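You operate a simulated robot arm through the tools that you are given. There is no shell and no other tool. Be economical: measure what you need, move in short steps, check, and stop when the job is done.

You run a simulated robot arm. Do the job below in one go: nothing can be reset, and whatever is moved stays where it is left.

JOB
The drive ran backwards: turn its phase dial over and jog it at 20 Hz.
Fine: main switch off for the phase dial, then on; one hold of JOG for a few seconds; the screen ends on LAST RUN FWD.

The check looks at the end state, three seconds after you hand in, the way a careful person would. Anything else that was tipped, shoved, dropped, spilled or broken makes it a failure.

ROBOT AND FRAMES
A 6-joint arm with a two-finger gripper on a trunk, on a base that drives. Base frame: it is fixed to the floor where the robot stands at the start and does not move with it; the origin is under the middle of the robot, x ahead of it, y to its left, z up. Units: cm, rad, N and s.
Its first joint turns from -2.897 to 2.897 rad. Places, roughly: clear key [80, -10, 140]; drive cabinet door [80, 0, 110]; drive door latch [70, 20, 110]; drive lock pin [70, 10, 120]; drive main switch [80, 0, 110]; drive phase dial [70, 20, 70]; drive speed dial [70, 20, 140]; drive start button [80, -20, 120]; eight key [80, -10, 140]; feed cabinet door [30, 160, 100]; feed door latch [20, 190, 110]; feed main switch [20, 160, 110]; five key [80, -10, 140]; four key [80, -10, 140]; heat cabinet door [110, -180, 110]; heat door latch [80, -190, 110]. Payload 2.54 kg.
The tool frame sits at the grasp point between the pads (the TCP): z along the fingers, y along the line on which they close. The tips reach 3 cm beyond it. The gripper opens to 11.6 cm. The gripper's body begins 9.5 cm behind the TCP.
Orientation is told as [roll, pitch, yaw] about the base's x, y, z axes, in that order, counted from this pose: with the fingers straight down and closing along the base's y, the tool's x points along the base's -x, its y along +y and its z along -z.

CONTROLS
- The arm moves only by the tool jog_arm. Its argument "series" is a list of rows, each an object (a shift or turn left out is 0, a gripper value left out holds the last) with "offset": the shift along the base's x, y, z in cm, a list of three; "rot": the turn, a rotation vector about the base's x, y, z in degrees, a list of three. In form: [{"offset": [tx, ty, tz], "rot": [ax, ay, az]}, ...]. A call has 1 to 8 rows; each row is the pose to reach, as a shift and turn from the pose commanded when the call began. "jaw" is the gripper command, from -1 (shut) to 1 (fully open), values between in proportion, set as the call begins (left out, the last holds). Rows are played at 5 a second. More than 5 cm and 0.15 rad between two rows, or a gripper value outside its range, and nothing of the call is played. A pose out of reach is approached as far as the arm can. The call stops where the force on the tool passes 40 N (or 10 N more than at its start, if that is more) or the arm is blocked; 0.2 s more then pass. Each finger travels about 7.2 cm/s and halts on what it meets, pressing with about 30 N; the grip force reading is that of the motor and also rises with nothing between the fingers. The clock runs only during rows and for 0.2 s after the last one: add rows that repeat a pose to give the fingers time. The reply holds the time, the measured pose of the TCP, the force on the tool along the base axes, the opening and the grip force, in the units named above and with some noise, with the torque about the TCP (base axes, N m) and any sound that the robot's microphone picked up.
- Cameras (640 x 400 px; columns grow to the right, rows downward): "scene" is now at [-3.37, 17.97, 142.47]; the picture's right is [0.32, -0.95, 0.00], its down [-0.38, -0.13, -0.92] and it looks along [0.87, 0.29, -0.40] (base axes); focal length 214 px, centre (320, 200). "wrist" rides on the gripper at [6.9, -1.5, -12.2] in the tool frame; the picture's right is [0.21, 0.98, 0.00], its down [-0.83, 0.18, -0.53] and it looks along [-0.52, 0.11, 0.85] (tool axes); focal length 251 px, centre (320, 200).
- snapshot(camera): a new picture of that camera. It takes no simulated time.
- steer(legs): drives the robot by 1 to 6 legs, each [ahead, left, turn to the left] in cm, cm and rad, along the robot's own axes; the way and the turn of a leg run together, so that a leg with both is an arc; at most 150 cm and 3.142 rad a leg. The arm and the cameras ride along, it lands a little off, and it stops where it bumps. It gives what a move gives.
- head_to(pan, tilt): turns the head with the scene camera to pan (to the left, within 2.094 rad either way) and tilt (down, from -0.506 to 1.204), counted from straight ahead of the robot. It gives what a move gives.
- probe_pixels(camera, pixels): for up to 12 pixels [column, row] of the newest picture of that camera ("zoom" is the newest enlarged one), the place [x, y, z] in the base frame of the surface seen there, good to about 0.2 cm. It takes no simulated time.
- enlarge(camera, box): a new picture of the part [left, top, right, bottom] of that camera's present view, enlarged. It takes no simulated time.
- job_done(): hands the job in; it is judged then, once.

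Keep the steps short. Do not move on a guess: measure, check each grasp and each placing, and mend mistakes. In all there are 80 turns and 60 pictures (those below and enlarged ones count). Leave the gripper open and the arm clear of the work at the hand-in unless told otherwise, and finish with a single line.

The tools are called after "Emit:" by a JSON object that holds its "api" and its "payload". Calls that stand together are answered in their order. jog_arm: Moves the arm, as the interface text tells. Its arguments: {"type":"object","properties":{"series":{"type":"array"},"jaw":{"type":"number"}},"required":["series"]} The other tools are called the same way: steer (legs) drives the base; head_to (pan, tilt) turns the head that bears the scene camera; snapshot (camera) takes a picture; probe_pixels (camera, pixels) gives the place of the surface under pixels of a picture; enlarge (camera, box) takes an enlarged picture of a part of a camera's view; job_done () hands the job in.

At the start:

```text
clock: 0.0
tcp_pos: [67.49, 6.17, 99.95]
tool_rot: [-0.001, -0.001, 0.0]
ft_force: [0.0, -0.1, -0.6]
wrist_torque: [-0.01, 0.02, 0.01]
finger_gap: 11.6
finger_force: 0.0
robot x, y, heading: [-0.04, -0.41, -0.002]
head pan, tilt: [0.325, 0.407]
```

scene: 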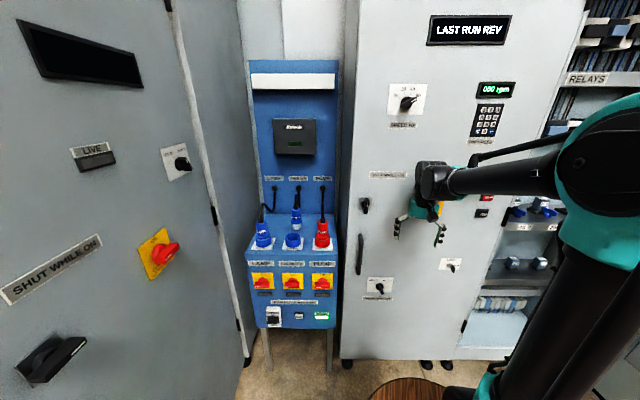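
wrist: 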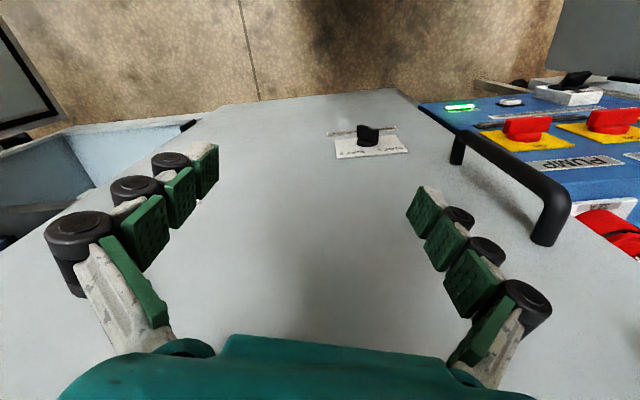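

The drive cabinet's screen reads LAST RUN REV. I'll enlarge its panel to read the labels before moving.

Emit:
{"api": "enlarge", "payload": {"camera": "scene", "box": [345, 150, 505, 310]}}

Emit:
{"api": "enlarge", "payload": {"camera": "scene", "box": [360, 10, 540, 150]}}

Emit:
{"api": "probe_pixels", "payload": {"camera": "scene", "pixels": [[380, 285], [365, 205], [360, 255], [405, 103], [451, 265], [388, 175], [487, 198], [482, 213], [370, 250], [410, 270]]}}

```text
2.50 times, centred on (425, 230) of scene
```

zoom: 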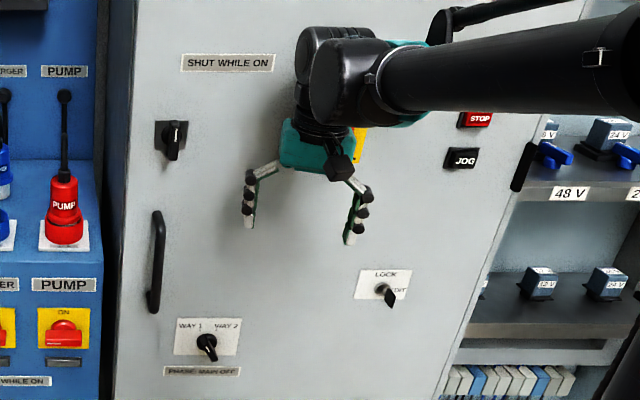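

```text
2.86 times, centred on (450, 80) of scene
```

zoom: 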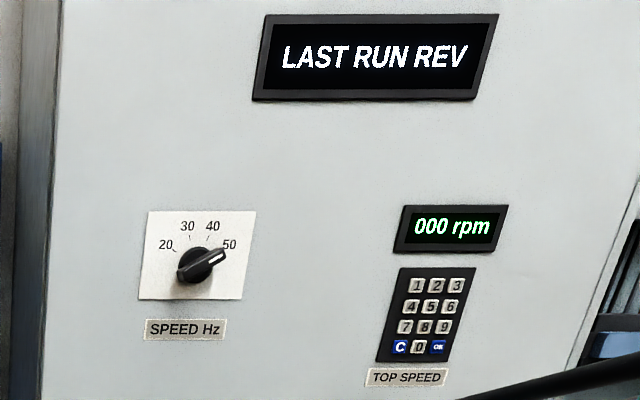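

```text
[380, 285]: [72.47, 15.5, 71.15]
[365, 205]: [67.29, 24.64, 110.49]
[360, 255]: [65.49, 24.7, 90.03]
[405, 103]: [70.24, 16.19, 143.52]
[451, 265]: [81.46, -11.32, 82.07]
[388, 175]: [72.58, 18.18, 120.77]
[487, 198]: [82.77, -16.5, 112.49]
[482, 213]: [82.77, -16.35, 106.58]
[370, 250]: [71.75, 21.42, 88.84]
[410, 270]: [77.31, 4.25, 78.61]
```

The speed dial sits at 50, and the arm hides the main switch. I'll back away from the panel and start pitching the tool up towards horizontal.

Emit:
{"api": "jog_arm", "payload": {"series": [{"offset": [-4, 0, 0], "rot": [0, 0, 0]}, {"offset": [-8, 0, 1], "rot": [0, -8, 0]}, {"offset": [-12, 0, 2], "rot": [0, -16, 0]}, {"offset": [-16, 0, 3], "rot": [0, -24, 0]}, {"offset": [-19, 0, 4], "rot": [0, -32, 0]}, {"offset": [-21, 0, 5], "rot": [0, -40, 0]}, {"offset": [-22, 0, 5], "rot": [0, -48, 0]}, {"offset": [-22, 0, 5], "rot": [0, -56, 0]}]}}

```text
clock: 1.8
tcp_pos: [46.45, 9.18, 104.87]
tool_rot: [0.0, -0.983, -0.005]
ft_force: [-0.2, -0.6, -0.3]
wrist_torque: [0.01, -0.02, -0.01]
finger_gap: 11.63
finger_force: 0.0
out of reach, approached as far as the arm can: row 7, 8
robot x, y, heading: [-0.07, 0.04, -0.002]
head pan, tilt: [0.325, 0.407]
```

The arm has reached its close limit in x. I'll look now, since the main switch may already be visible.

Emit:
{"api": "snapshot", "payload": {"camera": "scene"}}

```text
55 pictures are left
```

scene: 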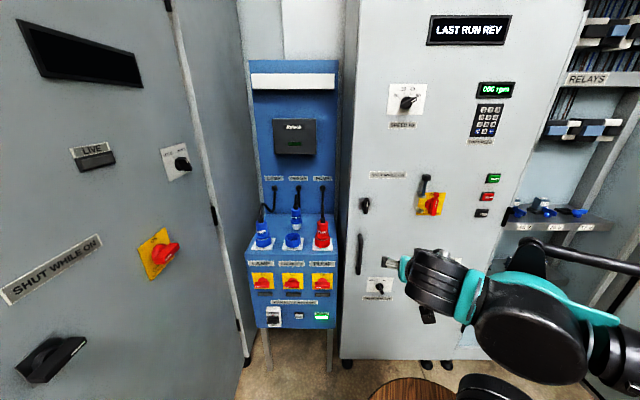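

The main switch (431,203) and a pin above it (424,183) are visible now. I'll enlarge and measure that area.

Emit:
{"api": "enlarge", "payload": {"camera": "scene", "box": [355, 160, 515, 260]}}

Emit:
{"api": "probe_pixels", "payload": {"camera": "zoom", "pixels": [[284, 90], [280, 105], [305, 170], [317, 160], [290, 200], [335, 200], [548, 72], [537, 139], [504, 215], [40, 180], [200, 200], [430, 200]]}}

```text
4.00 times, centred on (435, 210) of scene
```

zoom: 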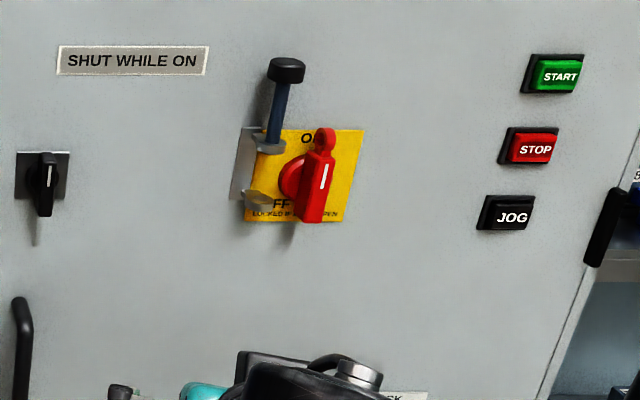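

```text
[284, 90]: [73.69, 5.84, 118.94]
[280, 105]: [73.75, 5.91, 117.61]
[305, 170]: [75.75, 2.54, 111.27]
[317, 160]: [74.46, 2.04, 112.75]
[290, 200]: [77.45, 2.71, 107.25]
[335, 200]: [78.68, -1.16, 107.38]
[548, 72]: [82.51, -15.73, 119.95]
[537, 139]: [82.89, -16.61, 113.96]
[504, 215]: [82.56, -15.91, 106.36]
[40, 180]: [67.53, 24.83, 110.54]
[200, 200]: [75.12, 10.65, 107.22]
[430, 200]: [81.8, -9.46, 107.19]
```

Next I need room to point the tool at the panel. I'll look at the floor around the robot before driving back.

Emit:
{"api": "head_to", "payload": {"pan": -0.6, "tilt": 0.9}}

Emit:
{"api": "snapshot", "payload": {"camera": "scene"}}

Emit:
{"api": "head_to", "payload": {"pan": -2.0, "tilt": 0.6}}

Emit:
{"api": "snapshot", "payload": {"camera": "scene"}}

```text
clock: 3.0
tcp_pos: [46.41, 9.28, 104.65]
tool_rot: [-0.002, -0.978, -0.001]
ft_force: [0.3, -0.5, -0.6]
wrist_torque: [0.02, -0.01, 0.01]
finger_gap: 11.59
finger_force: 0.2
robot x, y, heading: [-0.13, -0.06, -0.001]
head pan, tilt: [-0.6, 0.901]
```

```text
53 pictures are left
```

scene: 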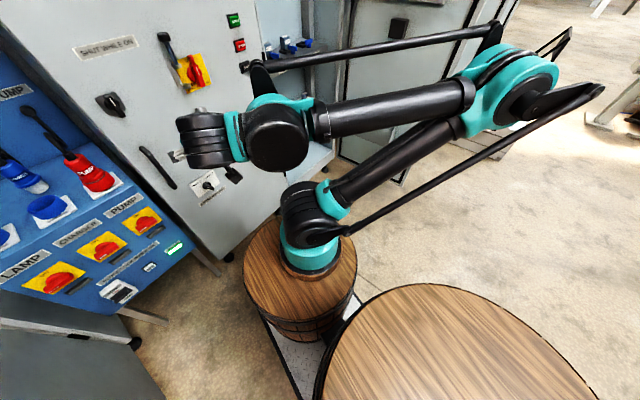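

```text
clock: 4.5
tcp_pos: [46.44, 9.14, 104.74]
tool_rot: [-0.002, -0.977, -0.001]
ft_force: [-0.2, -0.4, -0.1]
wrist_torque: [0.0, 0.02, 0.01]
finger_gap: 11.61
finger_force: 0.1
robot x, y, heading: [0.08, -0.23, -0.001]
head pan, tilt: [-2.0, 0.6]
```

```text
52 pictures are left
```

scene: 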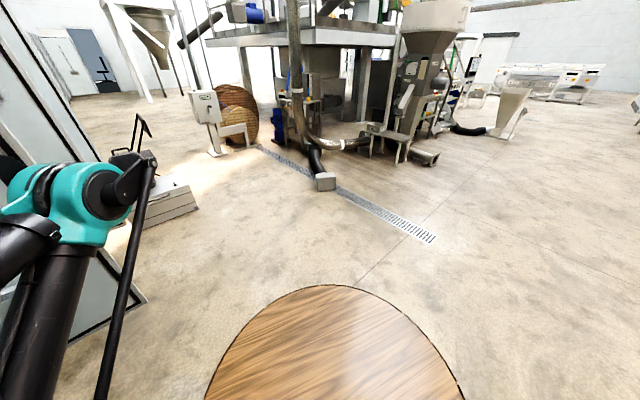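

The wooden discs are the robot's own base, and the floor to the right is free. I'll drive back and to the right, turning to face the panel squarely.

Emit:
{"api": "steer", "payload": {"legs": [[-25, -20, 0.0], [0, 0, 0.322]]}}

Emit:
{"api": "head_to", "payload": {"pan": 0.0, "tilt": 0.35}}

Emit:
{"api": "snapshot", "payload": {"camera": "scene"}}

```text
clock: 7.7
tcp_pos: [16.17, 3.51, 104.74]
tool_rot: [0.0, -0.976, 0.321]
ft_force: [-0.1, 0.4, -0.2]
wrist_torque: [-0.01, -0.01, 0.0]
finger_gap: 11.6
finger_force: 0.0
robot x, y, heading: [-24.82, -20.02, 0.319]
head pan, tilt: [-2.0, 0.6]
```

```text
clock: 9.6
tcp_pos: [16.21, 3.56, 104.8]
tool_rot: [-0.001, -0.977, 0.321]
ft_force: [0.0, 0.6, -0.2]
wrist_torque: [0.01, 0.0, -0.01]
finger_gap: 11.62
finger_force: 0.1
robot x, y, heading: [-25.13, -19.8, 0.324]
head pan, tilt: [0.0, 0.351]
```

```text
51 pictures are left
```

scene: 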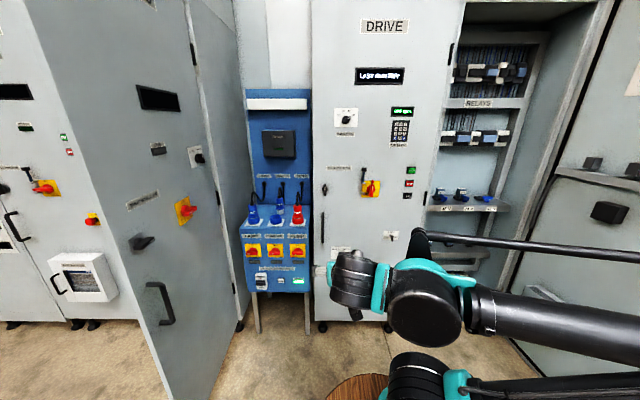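

Panel depth along its normal is uniform, at about 74.7 cm. I'll bring the tool level (34° more pitch) and move to about 25 cm in front of the main switch for a wrist view.

Emit:
{"api": "jog_arm", "payload": {"series": [{"offset": [4.3, -0.95, 0], "rot": [1.34, -4.04, 0]}, {"offset": [8.6, -1.9, 0], "rot": [2.68, -8.08, 0]}, {"offset": [12.9, -2.85, 0], "rot": [4.01, -12.1, 0]}, {"offset": [17.1, -3.8, 0], "rot": [5.35, -16.15, 0]}, {"offset": [21.4, -4.75, 0], "rot": [6.7, -20.2, 0]}, {"offset": [25.7, -5.7, 0], "rot": [8.0, -24.2, 0]}, {"offset": [30, -6.65, 0], "rot": [9.36, -28.3, 0]}, {"offset": [34.2, -7.6, 0], "rot": [10.7, -32.3, 0]}]}}

Emit:
{"api": "snapshot", "payload": {"camera": "wrist"}}

```text
clock: 11.4
tcp_pos: [50.35, -4.35, 104.28]
tool_rot: [-1.398, -1.449, 1.716]
ft_force: [-1.0, 0.9, 2.6]
wrist_torque: [0.16, 0.31, -0.08]
finger_gap: 11.57
finger_force: 0.1
out of reach, approached as far as the arm can: row 1
robot x, y, heading: [-24.99, -19.95, 0.324]
head pan, tilt: [0.0, 0.351]
```

```text
50 pictures are left
```

wrist: 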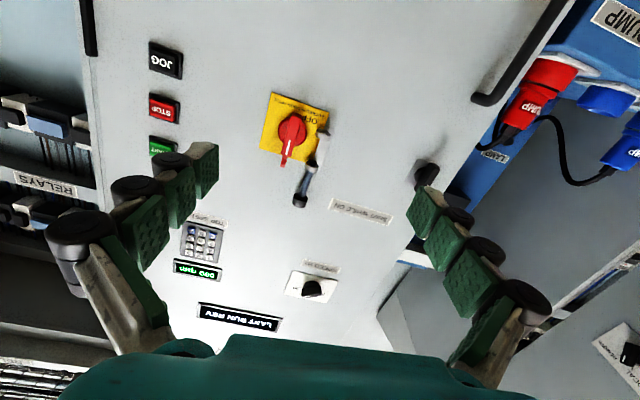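

The tool is about level. I'll enlarge the switch and lock pin to see how they interact.

Emit:
{"api": "enlarge", "payload": {"camera": "wrist", "box": [230, 70, 390, 220]}}

Emit:
{"api": "jog_arm", "payload": {"series": [{"offset": [0, 0, 0]}, {"offset": [0, 0, 0]}]}}

```text
2.67 times, centred on (310, 145) of wrist
```

zoom: 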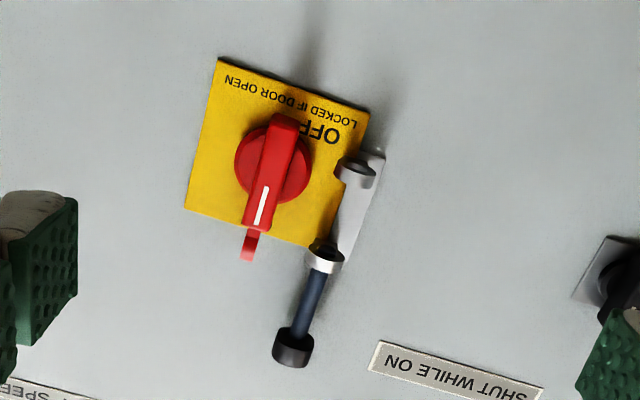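

```text
clock: 12.0
tcp_pos: [50.41, -4.04, 104.77]
tool_rot: [-2.627, -1.569, 2.946]
ft_force: [-0.4, -0.1, 0.7]
wrist_torque: [-0.02, 0.01, 0.0]
finger_gap: 11.6
finger_force: 0.1
robot x, y, heading: [-24.92, -19.68, 0.323]
head pan, tilt: [0.0, 0.351]
```

The tool has settled level. The pin sits raised in the upper lug and looks clear of the switch. I'll measure the handle bar, lugs and pin in the enlarged view.

Emit:
{"api": "probe_pixels", "payload": {"camera": "zoom", "pixels": [[283, 120], [270, 170], [258, 222], [250, 250], [278, 165], [262, 165], [242, 160], [325, 258], [355, 170], [340, 220], [292, 350], [220, 170]]}}

Emit:
{"api": "snapshot", "payload": {"camera": "wrist"}}

```text
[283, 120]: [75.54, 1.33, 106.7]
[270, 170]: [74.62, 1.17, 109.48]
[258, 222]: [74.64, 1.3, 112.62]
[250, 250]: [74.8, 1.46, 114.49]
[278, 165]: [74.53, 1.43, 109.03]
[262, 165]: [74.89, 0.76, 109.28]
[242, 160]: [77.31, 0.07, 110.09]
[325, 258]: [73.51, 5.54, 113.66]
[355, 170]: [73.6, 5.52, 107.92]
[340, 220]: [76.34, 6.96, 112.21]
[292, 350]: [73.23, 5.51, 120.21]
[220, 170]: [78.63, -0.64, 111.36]
```

```text
48 pictures are left
```

wrist: 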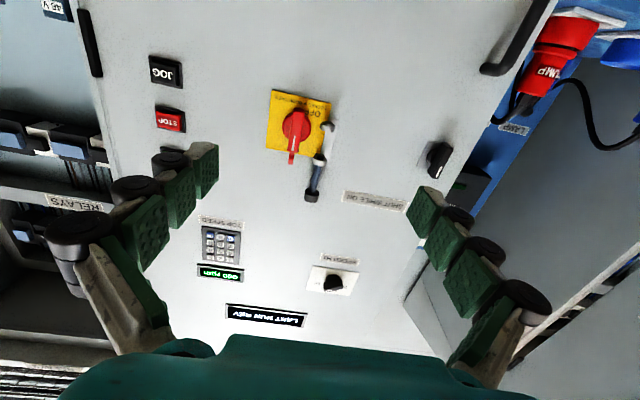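

The handle bar is vertical on its axis at lateral -22.4, z 110.2, with its face at depth 71.2. I'll narrow the jaw to about 3.5 cm and move to about 6 cm short of it.

Emit:
{"api": "jog_arm", "payload": {"series": [{"offset": [3.6, 0.67, 1.1]}, {"offset": [7.2, 1.34, 2.2]}, {"offset": [10.9, 2.0, 3.3]}, {"offset": [14.6, 2.67, 4.4]}, {"offset": [18.28, 3.34, 5.4]}, {"offset": [18.28, 3.34, 5.4]}, {"offset": [18.28, 3.34, 5.4]}], "jaw": -0.4}}

Emit:
{"api": "snapshot", "payload": {"camera": "wrist"}}

```text
clock: 13.6
tcp_pos: [68.61, -0.85, 110.15]
tool_rot: [-2.528, -1.568, 2.845]
ft_force: [-0.1, -0.1, 0.2]
wrist_torque: [0.02, 0.02, 0.01]
finger_gap: 3.49
finger_force: 0.1
robot x, y, heading: [-25.4, -20.04, 0.325]
head pan, tilt: [0.0, 0.351]
```

```text
47 pictures are left
```

wrist: 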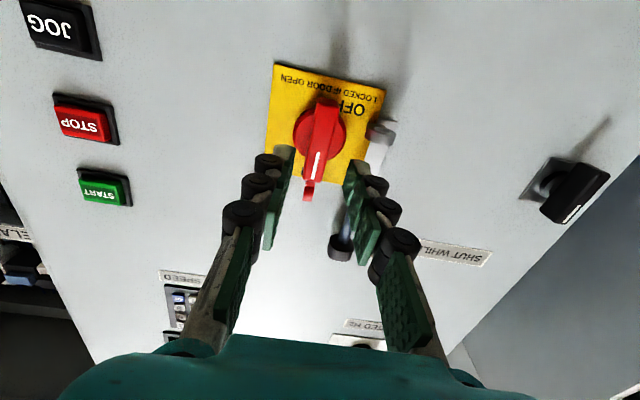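

The fingers straddle the handle evenly. I'll go straight in 5 cm.

Emit:
{"api": "jog_arm", "payload": {"series": [{"offset": [2.4, 0.8, 0]}, {"offset": [4.8, 1.6, 0]}, {"offset": [4.8, 1.6, 0]}]}}

Emit:
{"api": "jog_arm", "payload": {"series": [{"offset": [0, 0, 0]}, {"offset": [0, 0, 0]}, {"offset": [0, 0, 0]}], "jaw": -1}}

Emit:
{"api": "snapshot", "payload": {"camera": "wrist"}}

```text
clock: 14.4
tcp_pos: [73.48, 0.74, 110.05]
tool_rot: [-2.523, -1.568, 2.84]
ft_force: [0.6, -0.4, 0.2]
wrist_torque: [0.01, -0.01, -0.01]
finger_gap: 3.5
finger_force: 0.1
robot x, y, heading: [-25.26, -19.75, 0.325]
head pan, tilt: [0.0, 0.351]
```

```text
clock: 15.2
tcp_pos: [73.47, 0.76, 110.14]
tool_rot: [-2.728, -1.569, 3.046]
ft_force: [2.7, -6.7, 0.7]
wrist_torque: [0.01, -0.01, -0.24]
finger_gap: 1.66
finger_force: 43.1
robot x, y, heading: [-24.76, -19.86, 0.32]
head pan, tilt: [0.0, 0.351]
```

```text
46 pictures are left
```

wrist: 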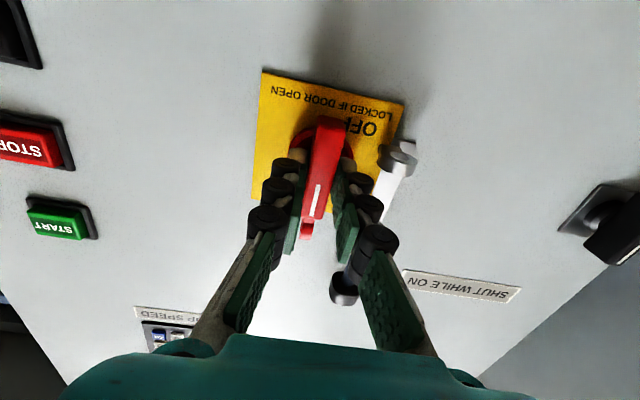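

The bar is gripped (gap 1.66). I'll turn it counter-clockwise towards OFF, half-way first.

Emit:
{"api": "jog_arm", "payload": {"series": [{"rot": [-7.59, -2.53, 0]}, {"rot": [-15.2, -5.06, 0]}, {"rot": [-22.8, -7.6, 0]}, {"rot": [-30.4, -10.1, 0]}, {"rot": [-38, -12.65, 0]}, {"rot": [-43, -14.3, 0]}]}}

Emit:
{"api": "snapshot", "payload": {"camera": "wrist"}}

```text
clock: 16.6
tcp_pos: [73.44, 0.95, 110.05]
tool_rot: [-1.573, -0.777, 1.893]
ft_force: [-11.1, -12.7, -29.3]
wrist_torque: [-0.23, 0.8, -0.25]
finger_gap: 1.65
finger_force: 42.2
robot x, y, heading: [-24.99, -19.94, 0.325]
head pan, tilt: [0.0, 0.351]
```

```text
45 pictures are left
```

wrist: 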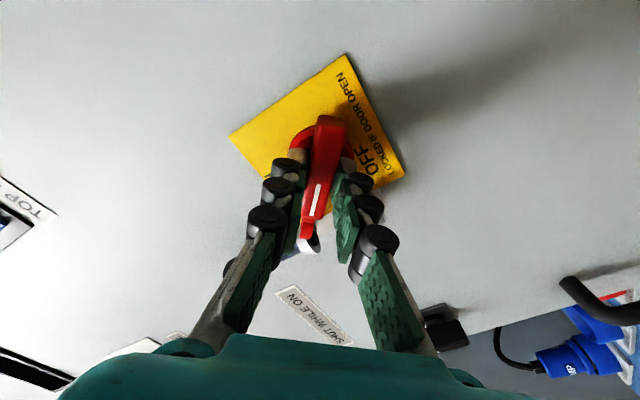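

A downward force of 29 N has built up at 45°. I'll look closely to see whether it's misalignment or the eye touching the lug.

Emit:
{"api": "enlarge", "payload": {"camera": "wrist", "box": [240, 90, 400, 290]}}

Emit:
{"api": "enlarge", "payload": {"camera": "scene", "box": [310, 140, 430, 220]}}

```text
2.00 times, centred on (320, 190) of wrist
```

zoom: 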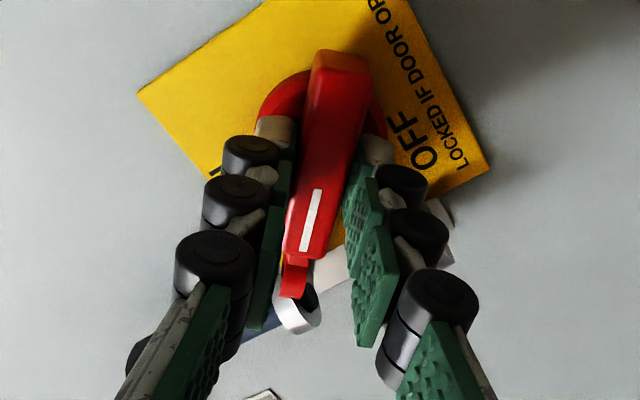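

```text
5.00 times, centred on (370, 180) of scene
```

zoom: 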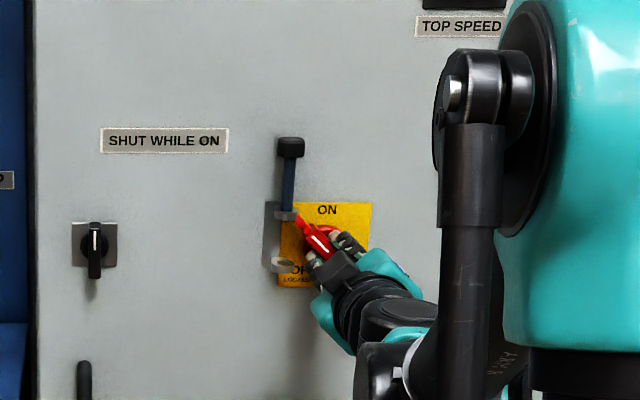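

I can't tell yet whether that's contact or misalignment, so I'll ease the tool down and out slightly and read how the force responds.

Emit:
{"api": "jog_arm", "payload": {"series": [{"offset": [-0.1, -0.1, -0.15]}, {"offset": [-0.1, -0.1, -0.3]}, {"offset": [-0.1, -0.1, -0.3]}]}}

```text
clock: 17.4
tcp_pos: [73.34, 0.81, 110.01]
tool_rot: [-1.576, -0.782, 1.896]
ft_force: [-0.6, 1.3, 18.0]
wrist_torque: [0.02, -0.07, -0.48]
finger_gap: 1.63
finger_force: 42.5
robot x, y, heading: [-25.32, -20.14, 0.324]
head pan, tilt: [0.0, 0.351]
stopped in row 3: the force on the tool passed its limit at 45 N (the readings are from after the stop); the commanded pose is now the measured one
```

The contact is just stiff: 0.2 cm changes the force by about 45 N, so this is slight misalignment. I'll continue turning in smaller pieces.

Emit:
{"api": "jog_arm", "payload": {"series": [{"offset": [0, 0, 0.05], "rot": [-7.59, -2.53, 0]}, {"offset": [0, 0, 0.05], "rot": [-15.2, -5.06, 0]}, {"offset": [0, 0, 0.05], "rot": [-22.8, -7.6, 0]}]}}

```text
clock: 18.2
tcp_pos: [73.42, 0.93, 110.09]
tool_rot: [-1.575, -0.357, 1.895]
ft_force: [-5.0, -0.1, 0.7]
wrist_torque: [-0.15, 0.37, -1.13]
finger_gap: 1.65
finger_force: 42.2
robot x, y, heading: [-25.05, -19.95, 0.322]
head pan, tilt: [0.0, 0.351]
```

Forces are low now and about 20° remain to horizontal.

Emit:
{"api": "jog_arm", "payload": {"series": [{"rot": [-7.59, -2.53, 0]}, {"rot": [-15.2, -5.06, 0]}, {"rot": [-20, -6.66, 0]}, {"rot": [-20, -6.66, 0]}]}}

Emit:
{"api": "snapshot", "payload": {"camera": "wrist"}}

Emit:
{"api": "enlarge", "payload": {"camera": "scene", "box": [310, 50, 430, 220]}}

```text
clock: 19.2
tcp_pos: [73.62, 0.92, 109.97]
tool_rot: [-1.552, 0.004, 1.888]
ft_force: [5.1, -10.6, 5.7]
wrist_torque: [0.37, -0.14, -0.21]
finger_gap: 1.66
finger_force: 42.4
robot x, y, heading: [-25.02, -20.26, 0.315]
head pan, tilt: [0.0, 0.351]
```

```text
42 pictures are left
```

wrist: 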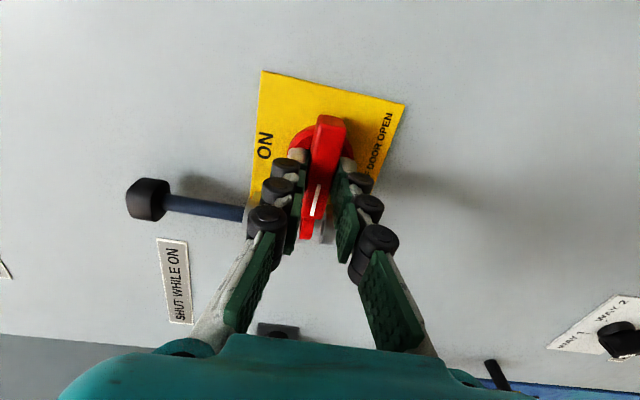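

```text
2.35 times, centred on (370, 135) of scene
```

zoom: 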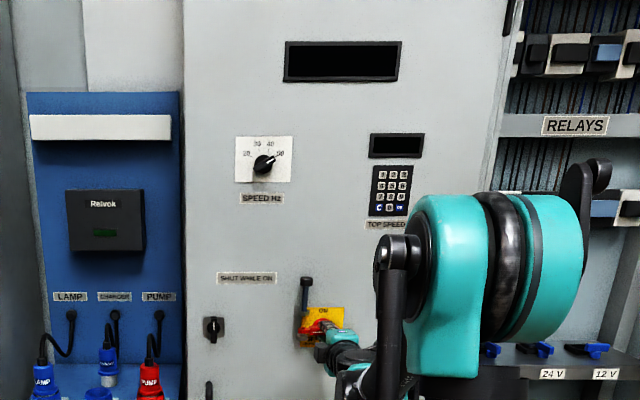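

Screens are dark, so the main switch is OFF. I'll release and back straight out 20 cm.

Emit:
{"api": "jog_arm", "payload": {"series": [{"offset": [0, 0, 0]}, {"offset": [0, 0, 0]}, {"offset": [-4, -1.33, 0]}, {"offset": [-8, -2.66, 0]}, {"offset": [-12, -4, 0]}, {"offset": [-16, -5.33, 0]}, {"offset": [-20, -6.66, 0]}], "jaw": -0.4}}

Emit:
{"api": "snapshot", "payload": {"camera": "scene"}}

Emit:
{"api": "enlarge", "payload": {"camera": "scene", "box": [310, 150, 430, 270]}}

```text
clock: 20.8
tcp_pos: [53.27, -5.34, 109.96]
tool_rot: [-1.544, 0.001, 1.887]
ft_force: [0.6, 0.4, 0.1]
wrist_torque: [0.01, 0.01, 0.03]
finger_gap: 3.48
finger_force: 0.0
out of reach, approached as far as the arm can: row 4, 5, 6, 7
robot x, y, heading: [-24.95, -20.02, 0.322]
head pan, tilt: [0.0, 0.351]
```

```text
40 pictures are left
```

scene: 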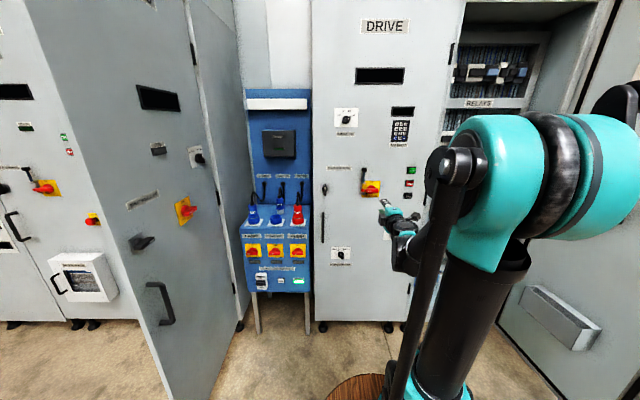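

```text
3.33 times, centred on (370, 210) of scene
```

zoom: 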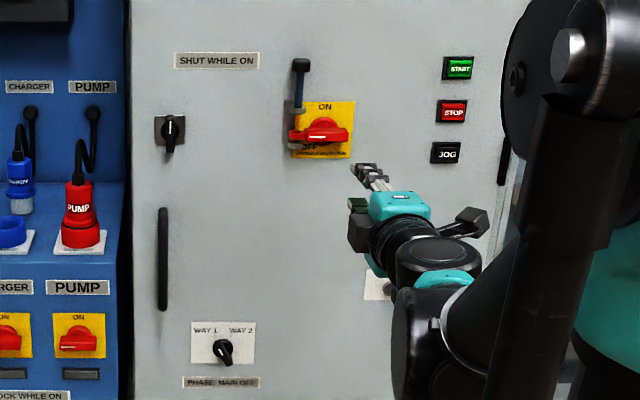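

The switch is OFF and the pin is unmoved. Next I'll enlarge both dials to read their pointers, and probe them.

Emit:
{"api": "enlarge", "payload": {"camera": "scene", "box": [324, 240, 360, 270]}}

Emit:
{"api": "probe_pixels", "payload": {"camera": "zoom", "pixels": [[220, 80], [480, 80], [300, 150], [320, 200], [335, 240], [270, 180], [390, 210], [180, 250], [480, 250]]}}

Emit:
{"api": "enlarge", "payload": {"camera": "scene", "box": [328, 100, 364, 140]}}

Emit:
{"api": "probe_pixels", "payload": {"camera": "zoom", "pixels": [[320, 200], [300, 200], [340, 190], [300, 170], [340, 220], [320, 250], [220, 120], [440, 120]]}}

```text
13.33 times, centred on (342, 255) of scene
```

zoom: 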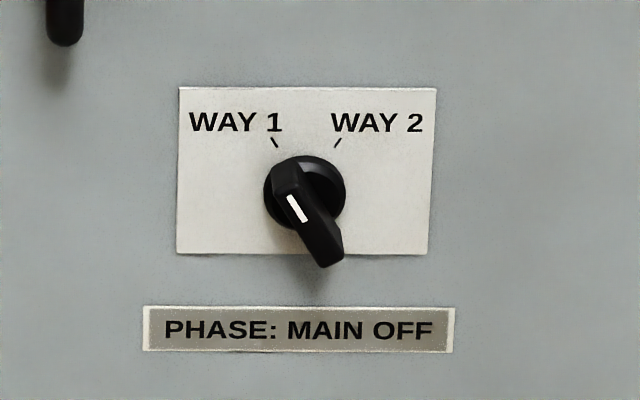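

```text
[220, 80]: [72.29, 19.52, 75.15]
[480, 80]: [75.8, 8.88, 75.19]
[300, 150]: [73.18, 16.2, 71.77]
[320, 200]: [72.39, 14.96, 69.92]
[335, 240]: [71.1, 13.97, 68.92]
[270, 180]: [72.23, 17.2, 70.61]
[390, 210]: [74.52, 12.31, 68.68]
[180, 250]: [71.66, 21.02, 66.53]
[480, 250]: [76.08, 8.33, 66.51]
```

```text
10.00 times, centred on (346, 120) of scene
```

zoom: 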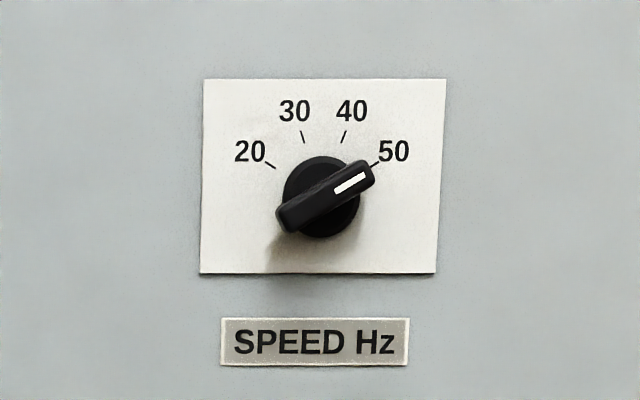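

```text
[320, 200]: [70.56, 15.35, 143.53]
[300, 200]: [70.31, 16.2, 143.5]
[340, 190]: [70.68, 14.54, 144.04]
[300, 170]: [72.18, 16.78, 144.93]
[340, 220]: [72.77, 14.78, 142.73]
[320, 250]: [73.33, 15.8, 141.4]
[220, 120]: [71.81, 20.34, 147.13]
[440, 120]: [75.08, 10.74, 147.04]
```

The phase dial's pointer is at WAY 1, 30° left of up, centred at lateral -8.0, z 70. I'll roll the tool back 60° to line up with its bar while moving down in front of it.

Emit:
{"api": "jog_arm", "payload": {"series": [{"offset": [0.0, 1.73, -4], "rot": [7.1, 2.37, 0]}, {"offset": [-0.6, 3.46, -8], "rot": [14.2, 4.74, 0]}, {"offset": [-0.93, 5.2, -12], "rot": [21.3, 7.1, 0]}, {"offset": [-1.24, 6.9, -16], "rot": [28.5, 9.5, 0]}, {"offset": [-1.55, 8.6, -20], "rot": [35.6, 11.9, 0]}, {"offset": [-1.9, 10.4, -24], "rot": [42.7, 14.2, 0]}, {"offset": [-2.2, 12.1, -28], "rot": [49.8, 16.6, 0]}, {"offset": [-2.5, 13.8, -32], "rot": [56.9, 19, 0]}]}}

Emit:
{"api": "snapshot", "payload": {"camera": "wrist"}}

```text
clock: 22.6
tcp_pos: [58.34, 13.29, 91.85]
tool_rot: [-1.569, -1.042, 1.889]
ft_force: [-0.7, 0.1, -0.3]
wrist_torque: [-0.01, 0.07, 0.06]
finger_gap: 3.46
finger_force: 0.1
out of reach, approached as far as the arm can: row 4, 5, 6, 7, 8
robot x, y, heading: [-24.64, -20.02, 0.318]
head pan, tilt: [0.0, 0.351]
```

```text
36 pictures are left
```

wrist: 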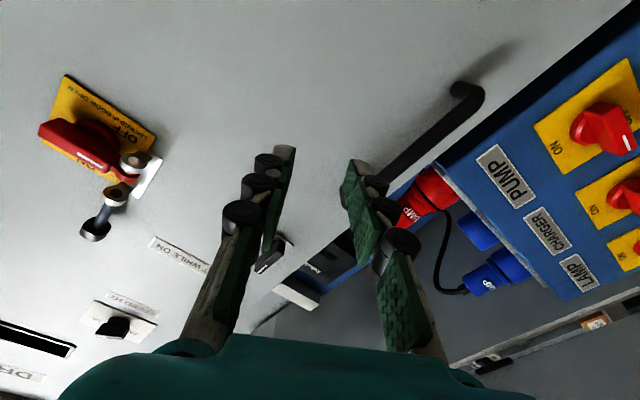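

The arm can't get lower this close in. I'll back the base up 20 cm to give the arm room.

Emit:
{"api": "steer", "payload": {"legs": [[-20, 0, 0]]}}

Emit:
{"api": "jog_arm", "payload": {"series": [{"offset": [0, 0, 0]}, {"offset": [0, 0, 0]}, {"offset": [0, 0, 0]}]}}

```text
clock: 24.2
tcp_pos: [39.3, 6.85, 91.74]
tool_rot: [-1.568, -1.04, 1.89]
ft_force: [-0.2, 0.3, 0.4]
wrist_torque: [0.02, -0.01, -0.01]
finger_gap: 3.49
finger_force: 0.0
robot x, y, heading: [-43.89, -26.1, 0.321]
head pan, tilt: [0.0, 0.351]
```

```text
clock: 25.0
tcp_pos: [39.36, 6.91, 91.63]
tool_rot: [-1.57, -1.04, 1.889]
ft_force: [-0.1, -0.1, -0.1]
wrist_torque: [0.03, -0.02, 0.0]
finger_gap: 3.5
finger_force: 0.1
robot x, y, heading: [-43.85, -26.57, 0.325]
head pan, tilt: [0.0, 0.351]
```

Now forward and down to the front of the phase dial.

Emit:
{"api": "jog_arm", "payload": {"series": [{"offset": [4.5, 1, 0]}, {"offset": [9, 2, -1]}, {"offset": [12, 2.6, -4.5]}, {"offset": [14, 3, -8.5]}, {"offset": [16, 3.4, -12.5]}, {"offset": [17.5, 3.6, -16.5]}, {"offset": [18.2, 3.85, -21]}, {"offset": [18.2, 3.85, -21.6]}]}}

Emit:
{"api": "snapshot", "payload": {"camera": "wrist"}}

```text
clock: 26.8
tcp_pos: [57.43, 10.75, 69.96]
tool_rot: [-1.57, -1.04, 1.889]
ft_force: [0.7, -0.3, -0.4]
wrist_torque: [0.0, -0.03, 0.04]
finger_gap: 3.51
finger_force: 0.0
robot x, y, heading: [-43.92, -26.42, 0.32]
head pan, tilt: [0.0, 0.351]
```

```text
35 pictures are left
```

wrist: 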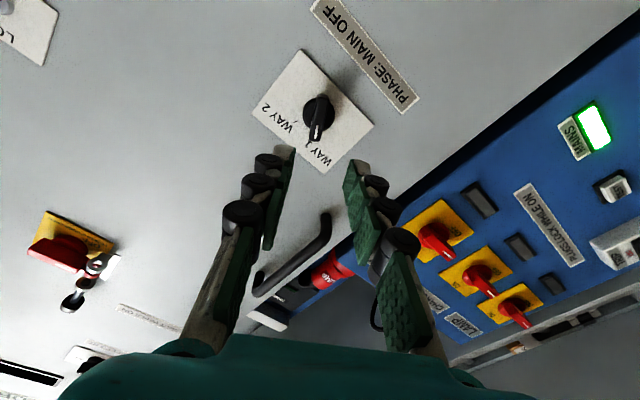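

Reached. I'll enlarge the dial in the wrist view and probe its bar and hub.

Emit:
{"api": "enlarge", "payload": {"camera": "wrist", "box": [280, 80, 360, 160]}}

Emit:
{"api": "probe_pixels", "payload": {"camera": "wrist", "pixels": [[318, 112], [317, 122], [316, 132], [315, 139], [306, 110], [331, 110], [322, 104], [312, 127], [321, 127]]}}

```text
5.00 times, centred on (320, 120) of wrist
```

zoom: 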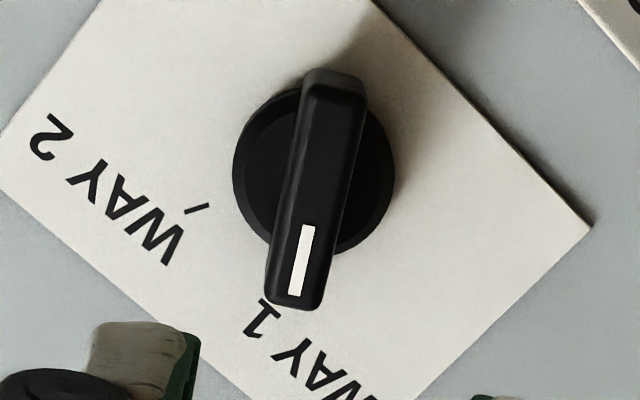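

```text
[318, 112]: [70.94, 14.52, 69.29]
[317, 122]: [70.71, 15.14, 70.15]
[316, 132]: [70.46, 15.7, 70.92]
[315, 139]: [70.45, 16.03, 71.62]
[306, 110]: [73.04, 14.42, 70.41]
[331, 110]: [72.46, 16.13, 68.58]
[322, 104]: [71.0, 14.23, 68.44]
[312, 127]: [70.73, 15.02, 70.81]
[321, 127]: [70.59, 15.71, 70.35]
```

The bar centre is at lateral -8.0, z 70.0 with its face at depth 71.9, and the tool is lined up with it. I'll advance 12.4 cm and then close.

Emit:
{"api": "jog_arm", "payload": {"series": [{"offset": [4, 1.33, 0]}, {"offset": [8, 2.66, 0]}, {"offset": [10.5, 3.5, 0]}, {"offset": [11.77, 3.92, 0]}, {"offset": [11.77, 3.92, 0]}]}}

Emit:
{"api": "jog_arm", "payload": {"series": [{"offset": [0, 0, 0]}, {"offset": [0, 0, 0]}, {"offset": [0, 0, 0]}], "jaw": -1}}

Emit:
{"api": "snapshot", "payload": {"camera": "wrist"}}

```text
clock: 28.0
tcp_pos: [69.34, 14.69, 69.96]
tool_rot: [-1.569, -1.041, 1.889]
ft_force: [-0.9, 0.5, 0.2]
wrist_torque: [0.03, -0.01, -0.01]
finger_gap: 3.49
finger_force: 0.0
robot x, y, heading: [-44.28, -26.53, 0.321]
head pan, tilt: [0.0, 0.351]
```

```text
clock: 28.8
tcp_pos: [69.35, 14.55, 70.17]
tool_rot: [-1.569, -1.039, 1.887]
ft_force: [1.2, -6.0, 7.1]
wrist_torque: [0.2, -0.16, -0.18]
finger_gap: 1.25
finger_force: 39.7
robot x, y, heading: [-44.03, -25.97, 0.324]
head pan, tilt: [0.0, 0.351]
```

```text
33 pictures are left
```

wrist: 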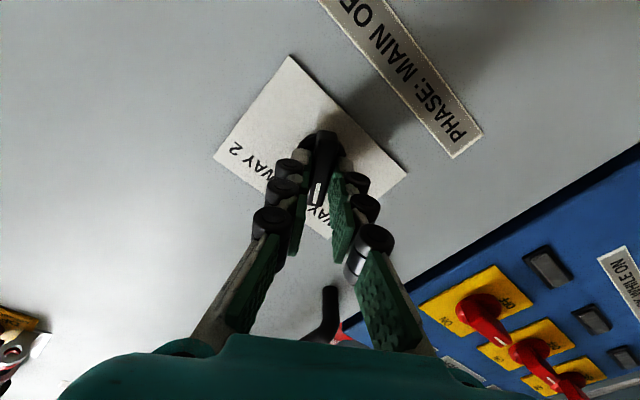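

The bar is gripped (gap 1.25). I'll turn it 60° clockwise to WAY 2.

Emit:
{"api": "jog_arm", "payload": {"series": [{"rot": [7.1, 2.37, 0]}, {"rot": [14.2, 4.74, 0]}, {"rot": [21.3, 7.1, 0]}, {"rot": [28.5, 9.5, 0]}, {"rot": [35.6, 11.9, 0]}, {"rot": [42.7, 14.2, 0]}, {"rot": [49.8, 16.6, 0]}, {"rot": [56.9, 19, 0]}]}}

Emit:
{"api": "snapshot", "payload": {"camera": "wrist"}}

```text
clock: 30.6
tcp_pos: [69.46, 14.49, 70.21]
tool_rot: [1.565, -1.052, -1.244]
ft_force: [5.9, -22.4, 2.4]
wrist_torque: [0.25, -0.79, -1.12]
finger_gap: 1.23
finger_force: 38.7
robot x, y, heading: [-43.91, -26.18, 0.324]
head pan, tilt: [0.0, 0.351]
```

```text
32 pictures are left
```

wrist: 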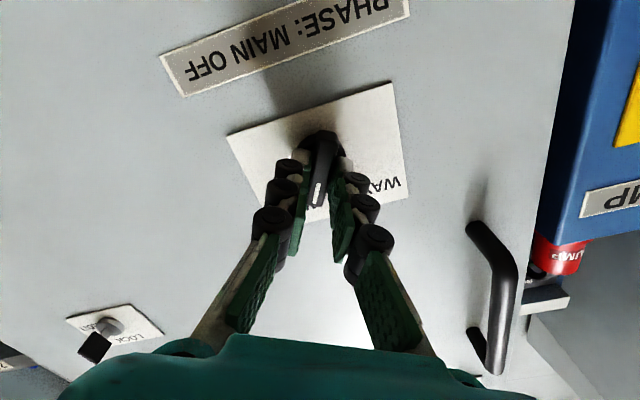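

It reads WAY 2. I'll release, back out and check.

Emit:
{"api": "jog_arm", "payload": {"series": [{"offset": [0, 0, 0]}, {"offset": [0, 0, 0]}, {"offset": [-4, -1.33, 0]}, {"offset": [-8, -2.66, 0]}, {"offset": [-12, -4, 0]}, {"offset": [-16, -5.33, 0]}], "jaw": -0.4}}

Emit:
{"api": "enlarge", "payload": {"camera": "wrist", "box": [240, 60, 400, 160]}}

```text
clock: 32.0
tcp_pos: [55.35, 10.29, 71.05]
tool_rot: [1.565, -1.055, -1.242]
ft_force: [1.1, 0.3, -0.1]
wrist_torque: [0.01, -0.03, -0.01]
finger_gap: 3.47
finger_force: 0.0
out of reach, approached as far as the arm can: row 6
robot x, y, heading: [-44.03, -26.25, 0.325]
head pan, tilt: [0.0, 0.351]
```

```text
4.00 times, centred on (320, 110) of wrist
```

zoom: 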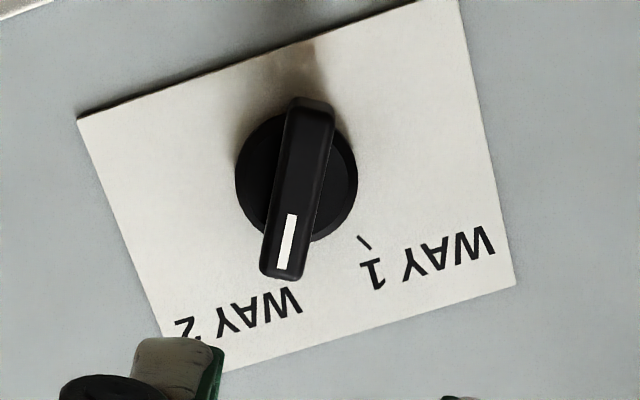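

Phase dial confirmed at WAY 2. Next is the speed dial, at lateral about -8, z 143.5. I'll rise in front of the panel and roll 30° more to match its bar, which points at 50.

Emit:
{"api": "jog_arm", "payload": {"series": [{"offset": [0, 0, 4.7]}, {"offset": [0, 0, 9.4]}, {"offset": [0, 0, 14.1]}, {"offset": [0, 0, 18.8]}, {"offset": [0, 0, 23.5]}, {"offset": [0, 0, 28.2]}, {"offset": [0, 0, 32.9]}, {"offset": [0, 0, 36]}]}}

Emit:
{"api": "jog_arm", "payload": {"series": [{"offset": [0, 0, 4.6], "rot": [3.56, 1.19, 0]}, {"offset": [0, 0, 9.2], "rot": [7.1, 2.37, 0]}, {"offset": [0, 0, 13.8], "rot": [10.7, 3.6, 0]}, {"offset": [0, 0, 18.4], "rot": [14.2, 4.74, 0]}, {"offset": [0, 0, 23], "rot": [17.8, 5.9, 0]}, {"offset": [0, 0, 27.6], "rot": [21.3, 7.1, 0]}, {"offset": [0, 0, 32.2], "rot": [24.9, 8.3, 0]}, {"offset": [0, 0, 36], "rot": [28.5, 9.5, 0]}]}}

Emit:
{"api": "snapshot", "payload": {"camera": "wrist"}}

```text
clock: 33.8
tcp_pos: [55.4, 10.32, 106.98]
tool_rot: [1.566, -1.055, -1.245]
ft_force: [-0.5, -0.1, -0.3]
wrist_torque: [0.0, 0.02, 0.0]
finger_gap: 3.49
finger_force: 0.0
robot x, y, heading: [-44.02, -26.49, 0.322]
head pan, tilt: [0.0, 0.351]
```

```text
clock: 35.6
tcp_pos: [55.3, 10.35, 142.9]
tool_rot: [1.566, -0.531, -1.248]
ft_force: [0.3, 0.3, -0.2]
wrist_torque: [-0.02, -0.04, 0.01]
finger_gap: 3.45
finger_force: 0.0
robot x, y, heading: [-44.09, -26.44, 0.325]
head pan, tilt: [0.0, 0.351]
```

```text
30 pictures are left
```

wrist: 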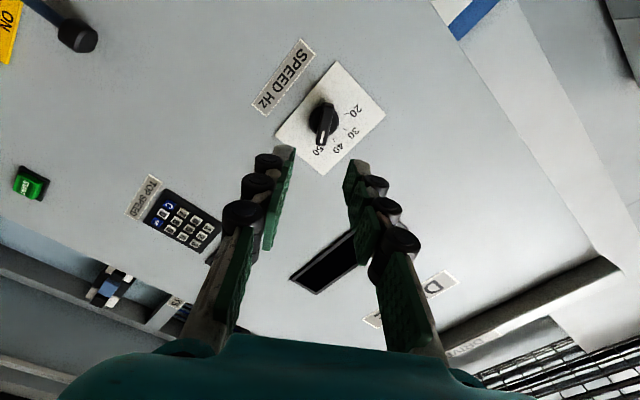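

Now I'll enlarge the dial from here and probe its bar.

Emit:
{"api": "enlarge", "payload": {"camera": "wrist", "box": [285, 80, 365, 160]}}

Emit:
{"api": "probe_pixels", "payload": {"camera": "zoom", "pixels": [[350, 130], [325, 200], [305, 280], [300, 200], [345, 200], [315, 240], [335, 170], [240, 200]]}}

```text
5.00 times, centred on (325, 120) of wrist
```

zoom: 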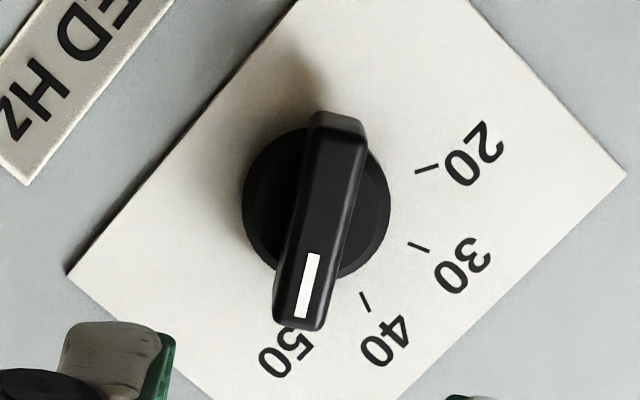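

```text
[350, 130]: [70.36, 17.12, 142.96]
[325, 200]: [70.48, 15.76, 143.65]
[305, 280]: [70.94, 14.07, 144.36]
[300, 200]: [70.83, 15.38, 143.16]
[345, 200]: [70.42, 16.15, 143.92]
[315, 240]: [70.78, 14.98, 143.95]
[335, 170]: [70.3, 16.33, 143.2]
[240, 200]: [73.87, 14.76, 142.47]
```

The bar's axis is at lateral -7.85, z 143.65, with its face at depth 71.9. I'll align and advance, then close.

Emit:
{"api": "jog_arm", "payload": {"series": [{"offset": [4, 1.2, 0.75]}, {"offset": [8, 2.46, 0.75]}, {"offset": [11.5, 3.6, 0.75]}, {"offset": [13.96, 4.44, 0.75]}, {"offset": [13.96, 4.44, 0.75]}]}}

Emit:
{"api": "jog_arm", "payload": {"series": [{"offset": [0, 0, 0]}, {"offset": [0, 0, 0]}, {"offset": [0, 0, 0]}], "jaw": -1}}

Emit:
{"api": "snapshot", "payload": {"camera": "wrist"}}

```text
clock: 36.8
tcp_pos: [69.34, 14.69, 143.76]
tool_rot: [1.57, -0.53, -1.248]
ft_force: [0.6, -0.2, -0.2]
wrist_torque: [-0.02, 0.04, 0.01]
finger_gap: 3.47
finger_force: 0.0
robot x, y, heading: [-43.9, -26.47, 0.322]
head pan, tilt: [0.0, 0.351]
```

```text
clock: 37.6
tcp_pos: [69.23, 14.84, 143.71]
tool_rot: [1.569, -0.53, -1.245]
ft_force: [0.2, 5.8, 16.4]
wrist_torque: [-0.03, -0.17, 0.64]
finger_gap: 1.25
finger_force: 39.0
robot x, y, heading: [-44.25, -26.45, 0.326]
head pan, tilt: [0.0, 0.351]
```

```text
28 pictures are left
```

wrist: 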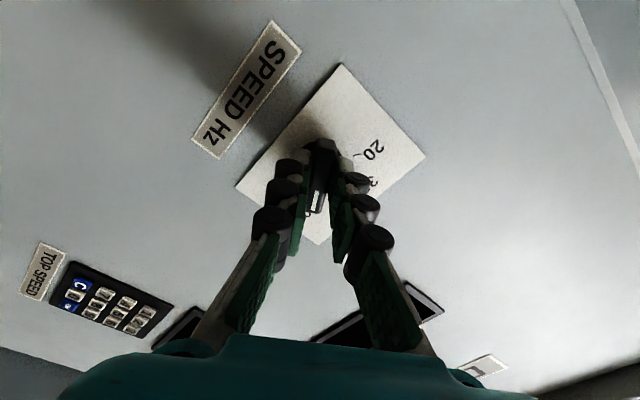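

Gripped (gap 1.25), with a small upward force, so I'll nudge up 0.07 cm and turn counter-clockwise in stages.

Emit:
{"api": "jog_arm", "payload": {"series": [{"offset": [0, 0, 0.07], "rot": [-7.1, -2.37, 0]}, {"offset": [0, 0, 0.07], "rot": [-14.2, -4.74, 0]}, {"offset": [0, 0, 0.07], "rot": [-21.3, -7.1, 0]}, {"offset": [0, 0, 0.07], "rot": [-28.5, -9.5, 0]}, {"offset": [0, 0, 0.07], "rot": [-35.6, -11.9, 0]}]}}

```text
clock: 38.8
tcp_pos: [69.54, 14.73, 143.72]
tool_rot: [1.564, -1.187, -1.242]
ft_force: [-14.3, -6.7, -26.8]
wrist_torque: [-0.25, 0.66, -0.11]
finger_gap: 1.27
finger_force: 39.4
robot x, y, heading: [-44.13, -26.21, 0.324]
head pan, tilt: [0.0, 0.351]
```

Emit:
{"api": "jog_arm", "payload": {"series": [{"offset": [-0.05, -0.02, -0.1], "rot": [-7.1, -2.37, 0]}, {"offset": [-0.05, -0.02, -0.1], "rot": [-14.2, -4.74, 0]}, {"offset": [-0.05, -0.02, -0.1], "rot": [-21.3, -7.1, 0]}, {"offset": [-0.05, -0.02, -0.1], "rot": [-28.5, -9.5, 0]}, {"offset": [-0.05, -0.02, -0.1], "rot": [-35.6, -11.9, 0]}]}}

```text
clock: 40.0
tcp_pos: [69.54, 14.57, 143.64]
tool_rot: [-1.566, -1.299, 1.882]
ft_force: [5.0, -15.4, -2.3]
wrist_torque: [-0.29, 0.82, -0.67]
finger_gap: 1.24
finger_force: 39.3
robot x, y, heading: [-43.86, -26.09, 0.323]
head pan, tilt: [0.0, 0.351]
```

Emit:
{"api": "jog_arm", "payload": {"series": [{"offset": [0.02, -0.06, 0], "rot": [-7.02, -2.34, 0]}, {"offset": [0.02, -0.06, 0], "rot": [-14.0, -4.68, 0]}, {"offset": [0.02, -0.06, 0], "rot": [-21.1, -7.0, 0]}, {"offset": [0.02, -0.06, 0], "rot": [-28.1, -9.4, 0]}, {"offset": [0.02, -0.06, 0], "rot": [-35.1, -11.7, 0]}, {"offset": [0.02, -0.06, 0], "rot": [-42.1, -14.0, 0]}, {"offset": [0.02, -0.06, 0], "rot": [-42.1, -14.0, 0]}]}}

Emit:
{"api": "snapshot", "payload": {"camera": "wrist"}}

```text
clock: 41.0
tcp_pos: [69.48, 14.34, 143.75]
tool_rot: [-1.573, -0.787, 1.886]
ft_force: [2.7, -3.5, 5.4]
wrist_torque: [-0.08, 0.31, -0.58]
finger_gap: 1.28
finger_force: 39.0
robot x, y, heading: [-44.21, -26.62, 0.323]
head pan, tilt: [0.0, 0.351]
stopped in row 5: the force on the tool passed its limit at 42 N (the readings are from after the stop); the commanded pose is now the measured one
```

```text
27 pictures are left
```

wrist: 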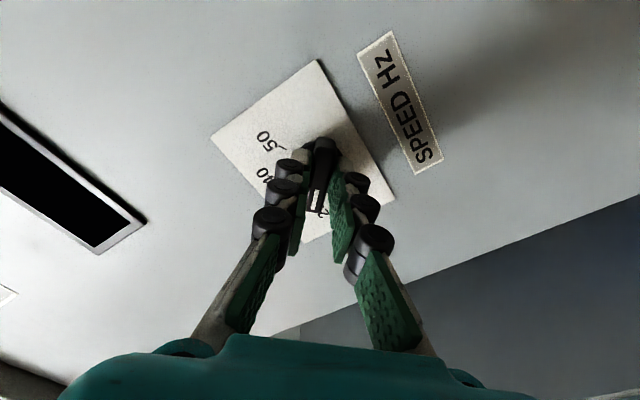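

It stopped at 45° on a force peak that has since relaxed. I'll continue the last 15°.

Emit:
{"api": "jog_arm", "payload": {"series": [{"rot": [-4.74, -1.58, 0]}, {"rot": [-9.5, -3.16, 0]}, {"rot": [-14.2, -4.74, 0]}, {"rot": [-14.2, -4.74, 0]}]}}

Emit:
{"api": "jog_arm", "payload": {"series": [{"offset": [0, 0, 0]}, {"offset": [0, 0, 0]}, {"offset": [-4, -1.33, 0]}, {"offset": [-8, -2.66, 0]}, {"offset": [-12, -4, 0]}, {"offset": [-16, -5.33, 0]}], "jaw": -0.4}}

Emit:
{"api": "enlarge", "payload": {"camera": "wrist", "box": [240, 60, 400, 160]}}

```text
clock: 42.0
tcp_pos: [69.34, 14.34, 143.78]
tool_rot: [-1.574, -0.528, 1.887]
ft_force: [11.7, -9.3, 22.2]
wrist_torque: [0.06, -0.1, -1.2]
finger_gap: 1.24
finger_force: 38.9
robot x, y, heading: [-43.81, -26.46, 0.321]
head pan, tilt: [0.0, 0.351]
```

```text
clock: 43.4
tcp_pos: [53.44, 9.1, 143.62]
tool_rot: [-1.572, -0.528, 1.888]
ft_force: [1.7, 0.2, -1.2]
wrist_torque: [0.01, -0.07, 0.01]
finger_gap: 3.48
finger_force: 0.2
robot x, y, heading: [-43.91, -26.53, 0.323]
head pan, tilt: [0.0, 0.351]
```

```text
4.00 times, centred on (320, 110) of wrist
```

zoom: 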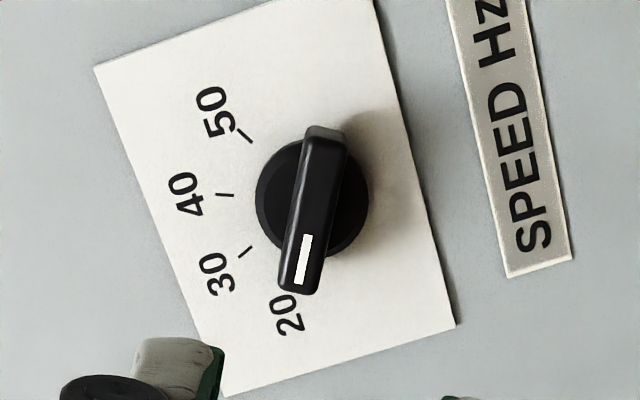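

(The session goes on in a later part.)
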